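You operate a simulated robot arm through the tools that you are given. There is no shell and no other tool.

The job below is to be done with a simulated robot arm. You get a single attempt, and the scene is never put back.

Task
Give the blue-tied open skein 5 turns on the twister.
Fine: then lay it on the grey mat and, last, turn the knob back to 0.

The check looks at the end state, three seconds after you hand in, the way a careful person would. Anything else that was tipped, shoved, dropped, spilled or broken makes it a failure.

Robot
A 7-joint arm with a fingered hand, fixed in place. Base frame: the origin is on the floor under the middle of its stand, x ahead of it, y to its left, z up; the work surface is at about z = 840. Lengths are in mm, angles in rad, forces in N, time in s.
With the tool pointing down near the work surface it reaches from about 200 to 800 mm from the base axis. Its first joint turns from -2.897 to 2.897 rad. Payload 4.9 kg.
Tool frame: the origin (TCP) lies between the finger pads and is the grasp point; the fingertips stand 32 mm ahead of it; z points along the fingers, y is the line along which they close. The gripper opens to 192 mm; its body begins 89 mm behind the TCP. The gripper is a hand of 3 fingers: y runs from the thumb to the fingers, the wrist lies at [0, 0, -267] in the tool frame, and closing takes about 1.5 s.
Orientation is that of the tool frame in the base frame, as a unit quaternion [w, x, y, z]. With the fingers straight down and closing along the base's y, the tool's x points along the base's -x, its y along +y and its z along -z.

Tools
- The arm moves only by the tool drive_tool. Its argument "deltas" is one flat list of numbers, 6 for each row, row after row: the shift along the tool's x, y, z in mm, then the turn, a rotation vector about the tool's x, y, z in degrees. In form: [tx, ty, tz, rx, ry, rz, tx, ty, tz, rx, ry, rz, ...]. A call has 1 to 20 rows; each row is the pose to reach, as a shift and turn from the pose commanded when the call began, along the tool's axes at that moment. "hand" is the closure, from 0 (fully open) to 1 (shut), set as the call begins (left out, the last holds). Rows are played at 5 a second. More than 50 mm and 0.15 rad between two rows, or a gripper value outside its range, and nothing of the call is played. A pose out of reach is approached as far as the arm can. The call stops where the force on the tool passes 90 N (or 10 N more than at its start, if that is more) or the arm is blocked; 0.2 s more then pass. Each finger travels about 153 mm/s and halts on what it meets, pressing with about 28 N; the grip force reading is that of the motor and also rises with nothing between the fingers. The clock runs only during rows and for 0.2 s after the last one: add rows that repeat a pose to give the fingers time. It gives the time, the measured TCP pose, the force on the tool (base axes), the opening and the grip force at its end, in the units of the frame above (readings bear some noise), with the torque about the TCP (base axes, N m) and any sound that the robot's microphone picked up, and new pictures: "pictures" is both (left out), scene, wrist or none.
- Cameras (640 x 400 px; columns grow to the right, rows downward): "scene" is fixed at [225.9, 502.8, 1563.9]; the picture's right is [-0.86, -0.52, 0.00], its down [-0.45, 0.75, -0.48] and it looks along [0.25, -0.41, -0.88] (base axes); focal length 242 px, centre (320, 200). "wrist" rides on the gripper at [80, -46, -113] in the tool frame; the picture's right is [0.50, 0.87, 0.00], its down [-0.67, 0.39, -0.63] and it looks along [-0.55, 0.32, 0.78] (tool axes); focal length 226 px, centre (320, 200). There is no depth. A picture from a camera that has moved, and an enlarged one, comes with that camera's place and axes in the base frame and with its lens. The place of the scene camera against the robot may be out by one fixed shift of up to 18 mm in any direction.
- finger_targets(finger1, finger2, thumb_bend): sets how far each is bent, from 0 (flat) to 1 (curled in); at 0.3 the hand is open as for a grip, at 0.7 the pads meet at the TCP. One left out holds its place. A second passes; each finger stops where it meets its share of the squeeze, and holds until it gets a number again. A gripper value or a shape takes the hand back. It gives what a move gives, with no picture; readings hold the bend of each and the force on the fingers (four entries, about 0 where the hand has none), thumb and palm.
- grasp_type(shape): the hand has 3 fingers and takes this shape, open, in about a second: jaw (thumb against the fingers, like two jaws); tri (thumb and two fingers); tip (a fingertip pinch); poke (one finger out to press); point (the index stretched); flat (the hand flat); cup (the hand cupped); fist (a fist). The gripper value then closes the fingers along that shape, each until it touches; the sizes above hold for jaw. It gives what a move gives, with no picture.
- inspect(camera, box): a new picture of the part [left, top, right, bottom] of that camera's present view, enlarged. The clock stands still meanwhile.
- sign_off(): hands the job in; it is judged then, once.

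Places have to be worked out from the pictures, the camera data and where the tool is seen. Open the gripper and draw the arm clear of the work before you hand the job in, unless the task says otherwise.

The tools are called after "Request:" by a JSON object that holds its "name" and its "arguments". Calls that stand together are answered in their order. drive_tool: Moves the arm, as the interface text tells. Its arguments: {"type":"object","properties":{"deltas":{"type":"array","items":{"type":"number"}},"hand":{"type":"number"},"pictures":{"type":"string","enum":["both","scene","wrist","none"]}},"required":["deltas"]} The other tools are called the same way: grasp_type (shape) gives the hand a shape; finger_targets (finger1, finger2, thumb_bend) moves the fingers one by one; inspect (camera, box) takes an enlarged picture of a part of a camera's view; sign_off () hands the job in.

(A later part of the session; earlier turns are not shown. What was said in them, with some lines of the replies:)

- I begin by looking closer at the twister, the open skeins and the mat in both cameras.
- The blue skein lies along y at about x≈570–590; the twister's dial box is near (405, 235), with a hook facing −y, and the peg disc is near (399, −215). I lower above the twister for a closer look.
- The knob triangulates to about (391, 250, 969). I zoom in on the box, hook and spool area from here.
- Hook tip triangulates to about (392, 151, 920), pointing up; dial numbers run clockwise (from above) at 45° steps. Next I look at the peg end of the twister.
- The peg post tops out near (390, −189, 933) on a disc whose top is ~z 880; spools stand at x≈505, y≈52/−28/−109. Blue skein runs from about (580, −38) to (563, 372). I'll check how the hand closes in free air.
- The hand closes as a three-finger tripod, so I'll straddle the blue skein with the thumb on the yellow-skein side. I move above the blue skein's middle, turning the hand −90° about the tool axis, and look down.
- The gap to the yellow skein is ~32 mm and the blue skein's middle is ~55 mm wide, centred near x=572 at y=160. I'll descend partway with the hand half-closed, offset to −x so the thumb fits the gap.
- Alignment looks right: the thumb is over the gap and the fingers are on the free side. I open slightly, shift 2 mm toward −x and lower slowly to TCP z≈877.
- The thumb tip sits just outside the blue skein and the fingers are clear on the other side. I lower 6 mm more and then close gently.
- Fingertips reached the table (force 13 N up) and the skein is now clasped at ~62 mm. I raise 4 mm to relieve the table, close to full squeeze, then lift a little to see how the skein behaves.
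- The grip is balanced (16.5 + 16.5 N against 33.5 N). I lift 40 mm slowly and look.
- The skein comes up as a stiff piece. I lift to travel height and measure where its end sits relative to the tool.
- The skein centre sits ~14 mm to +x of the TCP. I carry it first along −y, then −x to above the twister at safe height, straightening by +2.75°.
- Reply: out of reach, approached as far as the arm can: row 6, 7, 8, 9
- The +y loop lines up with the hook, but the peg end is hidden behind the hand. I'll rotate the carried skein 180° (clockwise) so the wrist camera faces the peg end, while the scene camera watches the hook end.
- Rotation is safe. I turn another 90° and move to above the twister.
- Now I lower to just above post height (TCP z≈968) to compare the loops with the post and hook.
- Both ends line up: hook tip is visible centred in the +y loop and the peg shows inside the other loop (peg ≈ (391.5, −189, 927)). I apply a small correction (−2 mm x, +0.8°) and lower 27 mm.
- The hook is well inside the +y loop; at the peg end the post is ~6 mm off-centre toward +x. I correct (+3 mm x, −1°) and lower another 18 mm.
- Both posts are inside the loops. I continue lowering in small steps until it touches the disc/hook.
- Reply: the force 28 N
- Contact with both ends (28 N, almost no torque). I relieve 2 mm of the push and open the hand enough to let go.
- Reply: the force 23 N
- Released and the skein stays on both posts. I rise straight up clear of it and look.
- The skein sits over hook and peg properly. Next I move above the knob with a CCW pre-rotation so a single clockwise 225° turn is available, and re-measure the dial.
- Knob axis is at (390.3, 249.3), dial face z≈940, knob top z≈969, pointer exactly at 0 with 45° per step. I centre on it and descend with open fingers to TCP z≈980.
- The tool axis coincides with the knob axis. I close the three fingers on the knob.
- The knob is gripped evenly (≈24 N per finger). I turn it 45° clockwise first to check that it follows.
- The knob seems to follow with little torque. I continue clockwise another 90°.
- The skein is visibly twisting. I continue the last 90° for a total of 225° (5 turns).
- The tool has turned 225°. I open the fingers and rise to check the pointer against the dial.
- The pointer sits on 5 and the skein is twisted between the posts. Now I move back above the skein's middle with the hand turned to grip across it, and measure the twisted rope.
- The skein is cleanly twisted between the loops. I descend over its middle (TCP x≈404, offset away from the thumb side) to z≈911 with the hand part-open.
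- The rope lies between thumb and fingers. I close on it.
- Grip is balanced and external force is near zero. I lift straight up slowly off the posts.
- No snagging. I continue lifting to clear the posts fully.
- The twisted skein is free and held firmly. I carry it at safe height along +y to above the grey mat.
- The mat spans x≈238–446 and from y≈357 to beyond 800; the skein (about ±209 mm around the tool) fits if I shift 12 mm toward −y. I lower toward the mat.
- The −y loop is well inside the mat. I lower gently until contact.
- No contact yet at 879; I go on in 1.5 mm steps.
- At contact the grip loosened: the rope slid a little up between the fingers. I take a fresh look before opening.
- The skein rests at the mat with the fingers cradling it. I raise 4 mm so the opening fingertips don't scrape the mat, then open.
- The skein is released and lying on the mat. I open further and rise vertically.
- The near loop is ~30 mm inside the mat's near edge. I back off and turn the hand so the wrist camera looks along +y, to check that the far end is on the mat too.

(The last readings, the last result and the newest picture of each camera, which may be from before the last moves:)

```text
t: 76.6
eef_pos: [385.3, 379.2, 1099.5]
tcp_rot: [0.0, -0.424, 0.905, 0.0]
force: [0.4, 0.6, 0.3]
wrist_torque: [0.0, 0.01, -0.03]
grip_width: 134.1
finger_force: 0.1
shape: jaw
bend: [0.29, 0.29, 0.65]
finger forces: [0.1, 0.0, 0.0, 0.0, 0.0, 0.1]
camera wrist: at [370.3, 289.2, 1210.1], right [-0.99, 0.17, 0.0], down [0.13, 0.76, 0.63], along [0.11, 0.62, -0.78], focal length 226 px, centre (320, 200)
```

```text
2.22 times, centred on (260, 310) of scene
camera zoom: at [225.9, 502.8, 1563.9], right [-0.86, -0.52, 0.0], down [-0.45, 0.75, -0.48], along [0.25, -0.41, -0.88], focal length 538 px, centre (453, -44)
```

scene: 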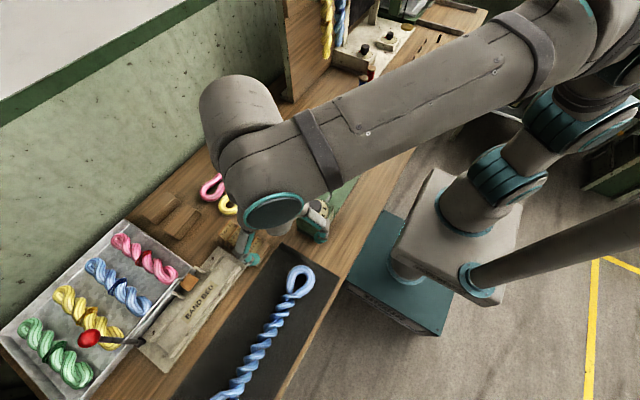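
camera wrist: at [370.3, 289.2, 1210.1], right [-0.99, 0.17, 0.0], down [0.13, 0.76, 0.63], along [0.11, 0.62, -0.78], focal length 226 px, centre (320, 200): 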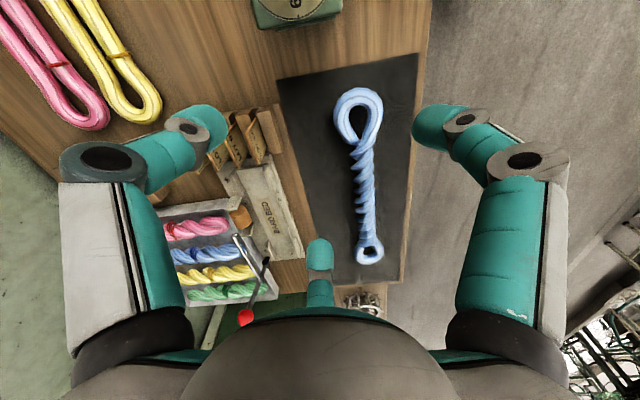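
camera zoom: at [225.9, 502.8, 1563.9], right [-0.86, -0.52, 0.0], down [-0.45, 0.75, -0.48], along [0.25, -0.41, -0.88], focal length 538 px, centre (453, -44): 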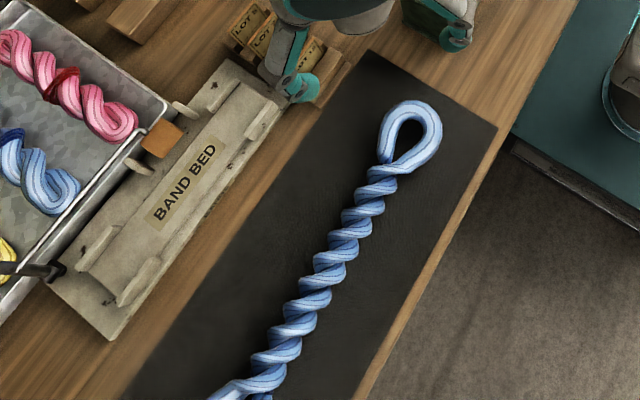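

The whole twisted skein lies within the mat with margin all round. Now I return above the knob, turning the hand clockwise in two calls so that a full 225° counter-clockwise turn is available.

Request:
{"name": "drive_tool", "arguments": {"deltas": [6.5, -5.8, 0, 0, 0, 7.5, 13, -11.5, 0, 0, 0, 15, 19.6, -17.3, 0, 0, 0, 22.5, 26.1, -23, 0, 0, 0, 30, 32.6, -28.8, 0, 0, 0, 37.5, 39.1, -34.6, 0, 0, 0, 45, 45.6, -40.3, 0, 0, 0, 52.5, 52.2, -46.1, 0, 0, 0, 60, 58.7, -51.8, 0, 0, 0, 67.5, 65.2, -57.6, 0, 0, 0, 75, 71.7, -63.4, 0, 0, 0, 82.5, 78.2, -69.1, 0, 0, 0, 90, 84.8, -74.9, 0, 0, 0, 97.5, 91.3, -80.6, 0, 0, 0, 105, 97.8, -86.4, 0, 0, 0, 112.5], "hand": 0.3, "pictures": "none"}}

Request:
{"name": "drive_tool", "arguments": {"deltas": [0, 0, 0, 0, 0, 7.5, 0, 0, 0, 0, 0, 15, 0, 0, 0, 0, 0, 22.5, 0, 0, 0, 0, 0, 30, 0, 0, 0, 0, 0, 37.5, 0, 0, 0, 0, 0, 45, 0, 0, 0, 0, 0, 52.5, 0, 0, 0, 0, 0, 60, 0, 0, 0, 0, 0, 67.5, 0, 0, 0, 0, 0, 75, 0, 0, 0, 0, 0, 82.5, 0, 0, 0, 0, 0, 90, 0, 0, 0, 0, 0, 97.5, 0, 0, 0, 0, 0, 105, 0, 0, 0, 0, 0, 112.5, 0, 0, 0, 0, 0, 112.5], "pictures": "both"}}

Request:
{"name": "inspect", "arguments": {"camera": "wrist", "box": [280, 65, 360, 155]}}

```text
t: 79.8
eef_pos: [389.2, 249.5, 1098.4]
tcp_rot: [0.0, 0.519, 0.855, 0.0]
force: [0.1, -1.0, -0.5]
wrist_torque: [-0.02, 0.02, 0.01]
grip_width: 134.0
finger_force: 0.1
shape: jaw
bend: [0.29, 0.29, 0.65]
finger forces: [0.1, 0.0, 0.0, 0.0, 0.1, 0.0]
```

```text
t: 83.2
eef_pos: [388.8, 248.9, 1097.5]
tcp_rot: [0.0, 0.999, 0.044, 0.0]
force: [-0.6, -0.5, 0.1]
wrist_torque: [-0.02, 0.01, 0.02]
grip_width: 133.7
finger_force: 0.0
shape: jaw
bend: [0.29, 0.29, 0.65]
finger forces: [0.0, 0.0, 0.1, 0.1, 0.0, 0.0]
camera wrist: at [464.8, 302.5, 1210.0], right [0.57, -0.82, 0.0], down [-0.64, -0.44, 0.63], along [-0.52, -0.36, -0.78], focal length 226 px, centre (320, 200)
```

scene: 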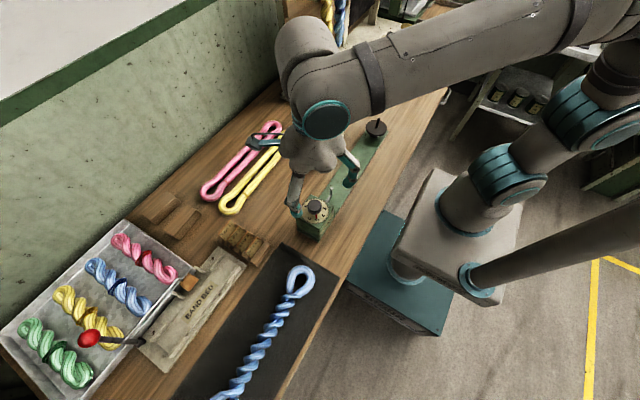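
wrist: 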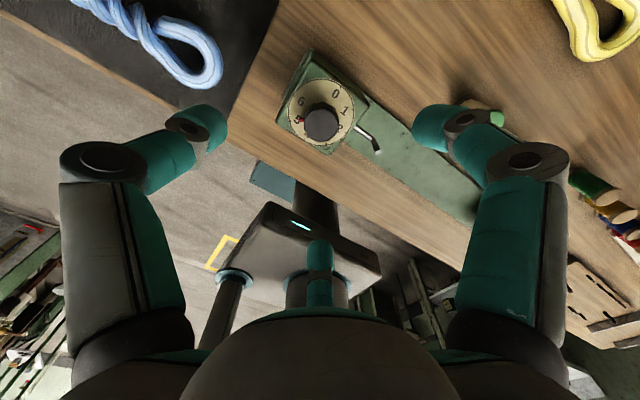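

```text
4.44 times, centred on (320, 110) of wrist
camera zoom: at [464.8, 302.5, 1210.0], right [0.57, -0.82, 0.0], down [-0.64, -0.44, 0.63], along [-0.52, -0.36, -0.78], focal length 1005 px, centre (320, 600)
```

zoom: 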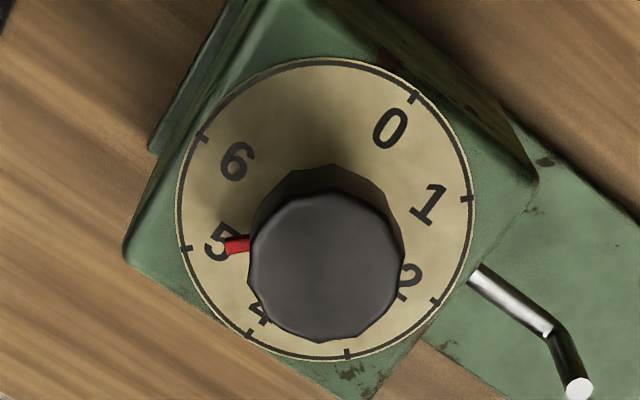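

The pointer is still on 5 and the tool is over the knob. I descend to z≈980 and grip it.

Request:
{"name": "drive_tool", "arguments": {"deltas": [0.9, 0.5, 30, 0, 0, 0, 0.9, 0.5, 60, 0, 0, 0, 0.9, 0.5, 85, 0, 0, 0, 0.9, 0.5, 105, 0, 0, 0, 0.9, 0.5, 117, 0, 0, 0, 0.9, 0.5, 117, 0, 0, 0], "hand": 0.3, "pictures": "none"}}

Request:
{"name": "drive_tool", "arguments": {"deltas": [0, 0, 0, 0, 0, 0, 0, 0, 0, 0, 0, 0, 0, 0, 0, 0, 0, 0, 0, 0, 0, 0, 0, 0, 0, 0, 0, 0, 0, 0, 0, 0, 0, 0, 0, 0, 0, 0, 0, 0, 0, 0], "hand": 1, "pictures": "wrist"}}

```text
t: 84.6
eef_pos: [389.4, 248.5, 980.4]
tcp_rot: [0.001, 0.999, 0.046, 0.0]
force: [-0.3, 0.5, -0.4]
wrist_torque: [0.01, 0.01, -0.01]
grip_width: 134.2
finger_force: 0.0
shape: jaw
bend: [0.29, 0.29, 0.65]
finger forces: [0.0, 0.0, 0.0, 0.1, 0.0, 0.0]
```

```text
t: 86.2
eef_pos: [390.0, 248.1, 979.6]
tcp_rot: [0.0, 0.999, 0.045, 0.0]
force: [1.4, 0.4, -6.9]
wrist_torque: [0.06, -0.08, -0.03]
grip_width: 31.5
finger_force: 28.4
shape: jaw
bend: [0.76, 0.76, 0.7]
finger forces: [24.4, 23.8, 0.0, 0.1, 24.7, 0.0]
camera wrist: at [466.0, 301.8, 1092.7], right [0.57, -0.82, 0.0], down [-0.63, -0.45, 0.63], along [-0.52, -0.36, -0.77], focal length 226 px, centre (320, 200)
```

wrist: 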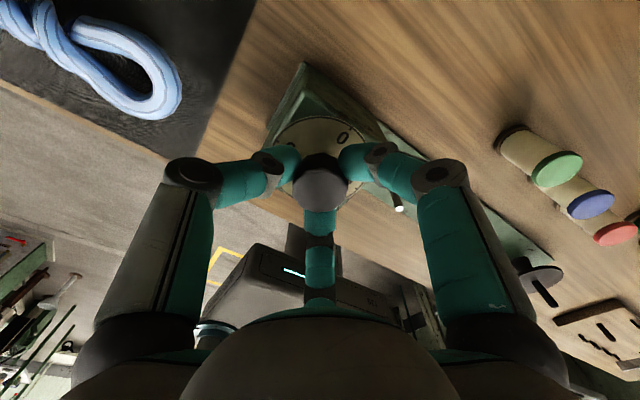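

The grip is even. I turn the knob counter-clockwise, first 112.5°.

Request:
{"name": "drive_tool", "arguments": {"deltas": [0, 0, 0, 0, 0, -6.25, 0, 0, 0, 0, 0, -12.5, 0, 0, 0, 0, 0, -18.75, 0, 0, 0, 0, 0, -25, 0, 0, 0, 0, 0, -31.25, 0, 0, 0, 0, 0, -37.5, 0, 0, 0, 0, 0, -43.75, 0, 0, 0, 0, 0, -50, 0, 0, 0, 0, 0, -56.25, 0, 0, 0, 0, 0, -62.5, 0, 0, 0, 0, 0, -68.75, 0, 0, 0, 0, 0, -75, 0, 0, 0, 0, 0, -81.25, 0, 0, 0, 0, 0, -87.5, 0, 0, 0, 0, 0, -93.75, 0, 0, 0, 0, 0, -100, 0, 0, 0, 0, 0, -106.25, 0, 0, 0, 0, 0, -112.5], "pictures": "none"}}

Request:
{"name": "drive_tool", "arguments": {"deltas": [0, 0, 0, 0, 0, -6.25, 0, 0, 0, 0, 0, -12.5, 0, 0, 0, 0, 0, -18.75, 0, 0, 0, 0, 0, -25, 0, 0, 0, 0, 0, -31.25, 0, 0, 0, 0, 0, -37.5, 0, 0, 0, 0, 0, -43.75, 0, 0, 0, 0, 0, -50, 0, 0, 0, 0, 0, -56.25, 0, 0, 0, 0, 0, -62.5, 0, 0, 0, 0, 0, -68.75, 0, 0, 0, 0, 0, -75, 0, 0, 0, 0, 0, -81.25, 0, 0, 0, 0, 0, -87.5, 0, 0, 0, 0, 0, -93.75, 0, 0, 0, 0, 0, -100, 0, 0, 0, 0, 0, -106.25, 0, 0, 0, 0, 0, -112.5, 0, 0, 0, 0, 0, -112.5], "pictures": "both"}}

```text
t: 90.0
eef_pos: [389.8, 248.3, 981.0]
tcp_rot: [0.0, 0.517, 0.856, 0.001]
force: [-2.9, -0.6, -6.6]
wrist_torque: [-0.03, 0.08, -0.03]
grip_width: 31.5
finger_force: 28.1
shape: jaw
bend: [0.76, 0.76, 0.7]
finger forces: [24.9, 23.9, 0.0, 0.1, 26.8, 0.0]
```

```text
t: 94.0
eef_pos: [389.9, 249.9, 980.1]
tcp_rot: [-0.001, -0.424, 0.906, -0.001]
force: [-6.6, -9.4, -5.8]
wrist_torque: [-0.23, 0.14, -0.13]
grip_width: 31.5
finger_force: 28.4
shape: jaw
bend: [0.76, 0.76, 0.7]
finger forces: [28.1, 23.9, 0.0, 0.1, 27.1, 0.1]
camera wrist: at [374.8, 158.6, 1093.0], right [-0.99, 0.17, 0.0], down [0.13, 0.76, 0.63], along [0.11, 0.62, -0.78], focal length 226 px, centre (320, 200)
```

scene: 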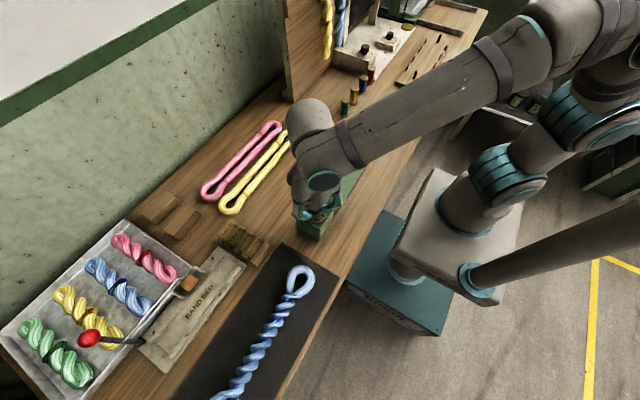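
wrist: 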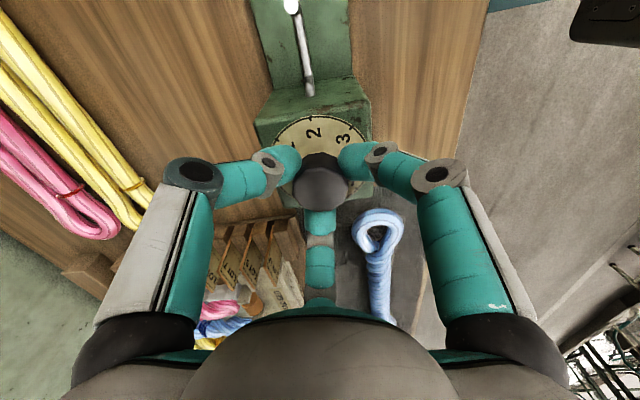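

A slight torque (−0.13 Nm) suggests the zero stop is reached. I open the fingers, rise and check the pointer.

Request:
{"name": "drive_tool", "arguments": {"deltas": [0, 0, 0, 0, 0, 0, 0, 0, 0, 0, 0, 0, 0, 0, 0, 0, 0, 0, 0, 0, 0, 0, 0, 0], "hand": 0.3, "pictures": "none"}}

Request:
{"name": "drive_tool", "arguments": {"deltas": [0, 0, -25, 0, 0, 0, 0, 0, -50, 0, 0, 0, 0, 0, -75, 0, 0, 0, 0, 0, -100, 0, 0, 0, 0, 0, -125, 0, 0, 0], "pictures": "both"}}

Request:
{"name": "inspect", "arguments": {"camera": "wrist", "box": [265, 60, 375, 165]}}

Request:
{"name": "inspect", "arguments": {"camera": "scene", "box": [285, 180, 365, 245]}}

```text
t: 95.0
eef_pos: [390.2, 249.2, 980.4]
tcp_rot: [0.0, -0.423, 0.906, 0.0]
force: [-0.3, -0.4, 0.3]
wrist_torque: [-0.02, 0.02, -0.02]
grip_width: 133.8
finger_force: 0.1
shape: jaw
bend: [0.29, 0.29, 0.65]
finger forces: [0.0, 0.0, 0.0, 0.0, 0.0, 0.1]
```

```text
t: 96.2
eef_pos: [390.2, 249.1, 1105.7]
tcp_rot: [0.001, -0.423, 0.906, 0.0]
force: [0.3, -0.5, -0.1]
wrist_torque: [0.02, 0.0, 0.0]
grip_width: 134.3
finger_force: 0.2
shape: jaw
bend: [0.29, 0.29, 0.65]
finger forces: [0.0, 0.0, 0.1, 0.1, 0.0, 0.0]
camera wrist: at [375.3, 159.6, 1218.2], right [-0.99, 0.17, 0.0], down [0.13, 0.76, 0.63], along [0.11, 0.62, -0.78], focal length 226 px, centre (320, 200)
```

scene: 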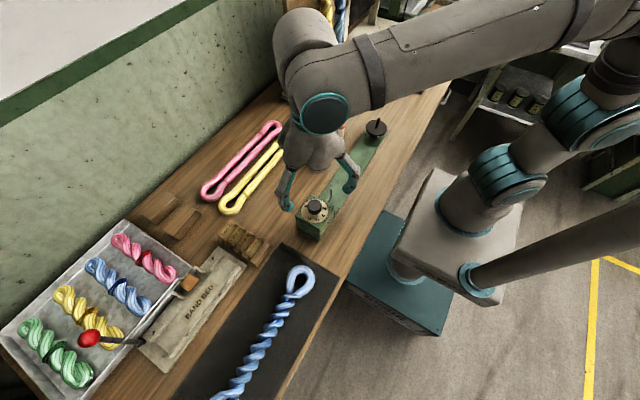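
wrist: 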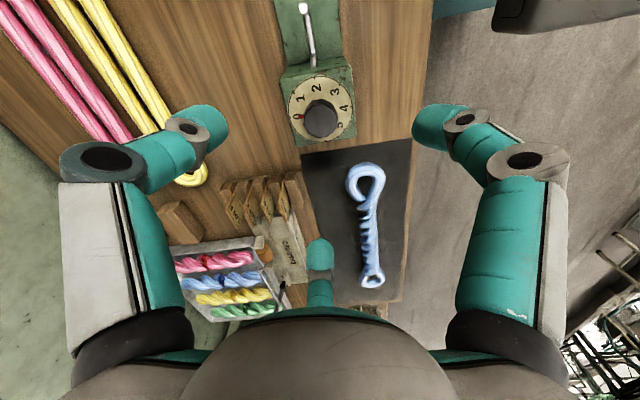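

```text
3.81 times, centred on (320, 112) of wrist
camera zoom: at [375.3, 159.6, 1218.2], right [-0.99, 0.17, 0.0], down [0.13, 0.76, 0.63], along [0.11, 0.62, -0.78], focal length 861 px, centre (320, 533)
```

zoom: 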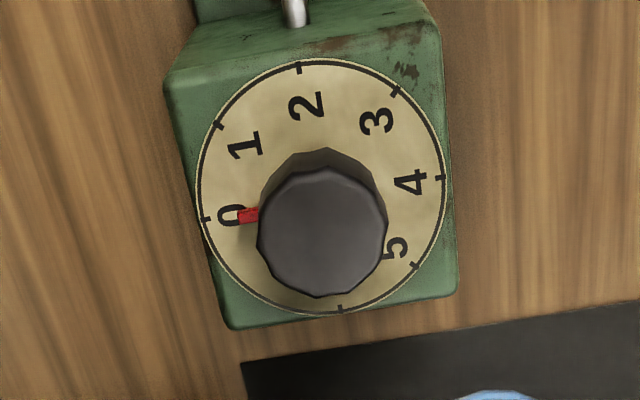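

```text
6.15 times, centred on (325, 212) of scene
camera zoom: at [225.9, 502.8, 1563.9], right [-0.86, -0.52, 0.0], down [-0.45, 0.75, -0.48], along [0.25, -0.41, -0.88], focal length 1490 px, centre (289, 123)
```

zoom: 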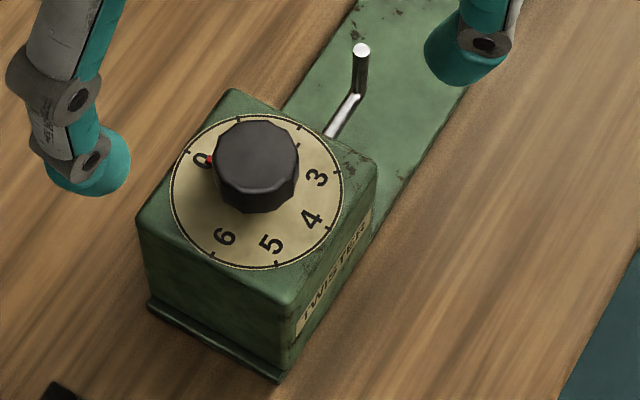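

The pointer is back on 0 as at the start. I open the hand fully and draw the arm up clear, then do a last check of the bench.

Request:
{"name": "drive_tool", "arguments": {"deltas": [0, 0, -40, 0, 0, 0, 0, 0, -80, 0, 0, 0, 0, 0, -120, 0, 0, 0, 0, 0, -155, 0, 0, 0, 0, 0, -155, 0, 0, 0, 0, 0, -155, 0, 0, 0], "hand": 0, "pictures": "both"}}

Request:
{"name": "inspect", "arguments": {"camera": "wrist", "box": [260, 80, 460, 310]}}

Request:
{"name": "inspect", "arguments": {"camera": "scene", "box": [140, 90, 400, 400]}}

```text
t: 97.6
eef_pos: [390.5, 248.6, 1261.4]
tcp_rot: [0.0, -0.424, 0.906, -0.001]
force: [-0.4, 0.3, -0.1]
wrist_torque: [-0.01, 0.01, 0.02]
grip_width: 192.1
finger_force: 0.1
shape: jaw
bend: [0.3, 0.3, 0.3]
finger forces: [0.0, 0.0, 0.0, 0.0, 0.0, 0.0]
camera wrist: at [375.1, 158.9, 1373.5], right [-0.99, 0.17, 0.0], down [0.13, 0.76, 0.63], along [0.11, 0.62, -0.78], focal length 226 px, centre (320, 200)
```

scene: 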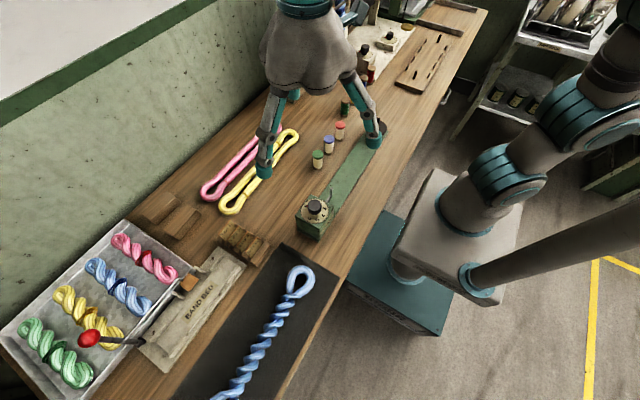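
wrist: 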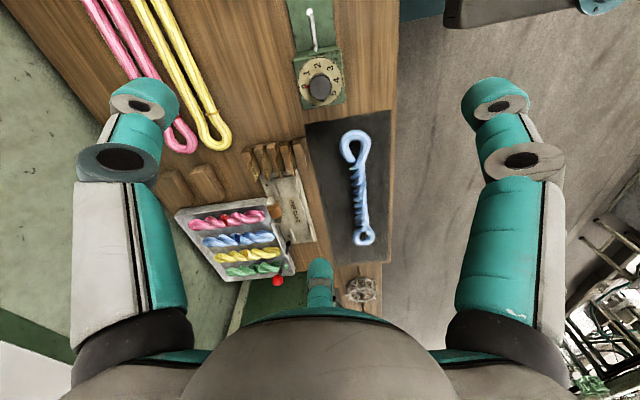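

```text
1.74 times, centred on (360, 195) of wrist
camera zoom: at [375.1, 158.9, 1373.5], right [-0.99, 0.17, 0.0], down [0.13, 0.76, 0.63], along [0.11, 0.62, -0.78], focal length 393 px, centre (250, 209)
```

zoom: 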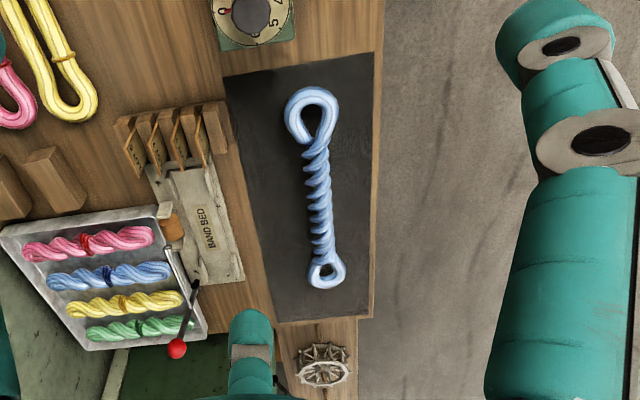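

```text
1.29 times, centred on (270, 245) of scene
camera zoom: at [225.9, 502.8, 1563.9], right [-0.86, -0.52, 0.0], down [-0.45, 0.75, -0.48], along [0.25, -0.41, -0.88], focal length 312 px, centre (384, 142)
```

zoom: 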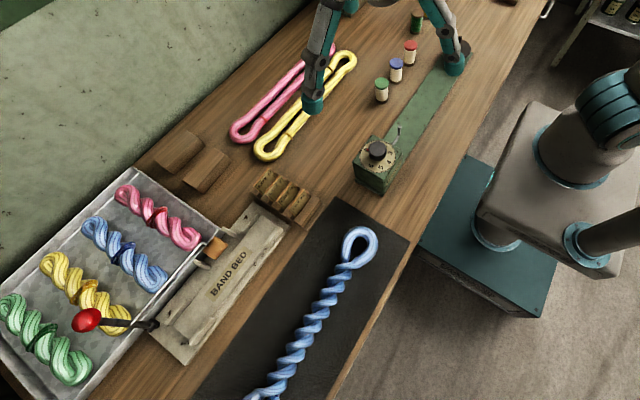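

The twisted blue skein lies wholly on the mat, the knob reads 0, the other skeins and spools are undisturbed, and the hand is open and clear. I hand in.

Request:
{"name": "sign_off", "arguments": {}}

```text
The job is handed in.
```

The blue-tied skein got its 5 turns on the twister and now lies on the grey mat. The knob is back at 0, turned last as you asked.

- **Turns:** I turned the knob 225° clockwise, which is 5 steps of 45°. The pointer sat on 5, and the skein twisted visibly and kept its twist when I lifted it off.
- **Skein on the mat:** all of it is within the mat, about 30 mm in from the edge nearest the twister. While I was setting it down, the grip slipped a little just as it touched the mat. It came to rest flat with the twist intact.
- **Knob:** I turned it back 225° counter-clockwise, and the pointer is where it was at the start.
- **Rest of the bench:** in the last pictures the other two open skeins, the spools and the tray look untouched. The hand is open and raised clear of the work.

The job is handed in, but I haven't seen the result of the check.
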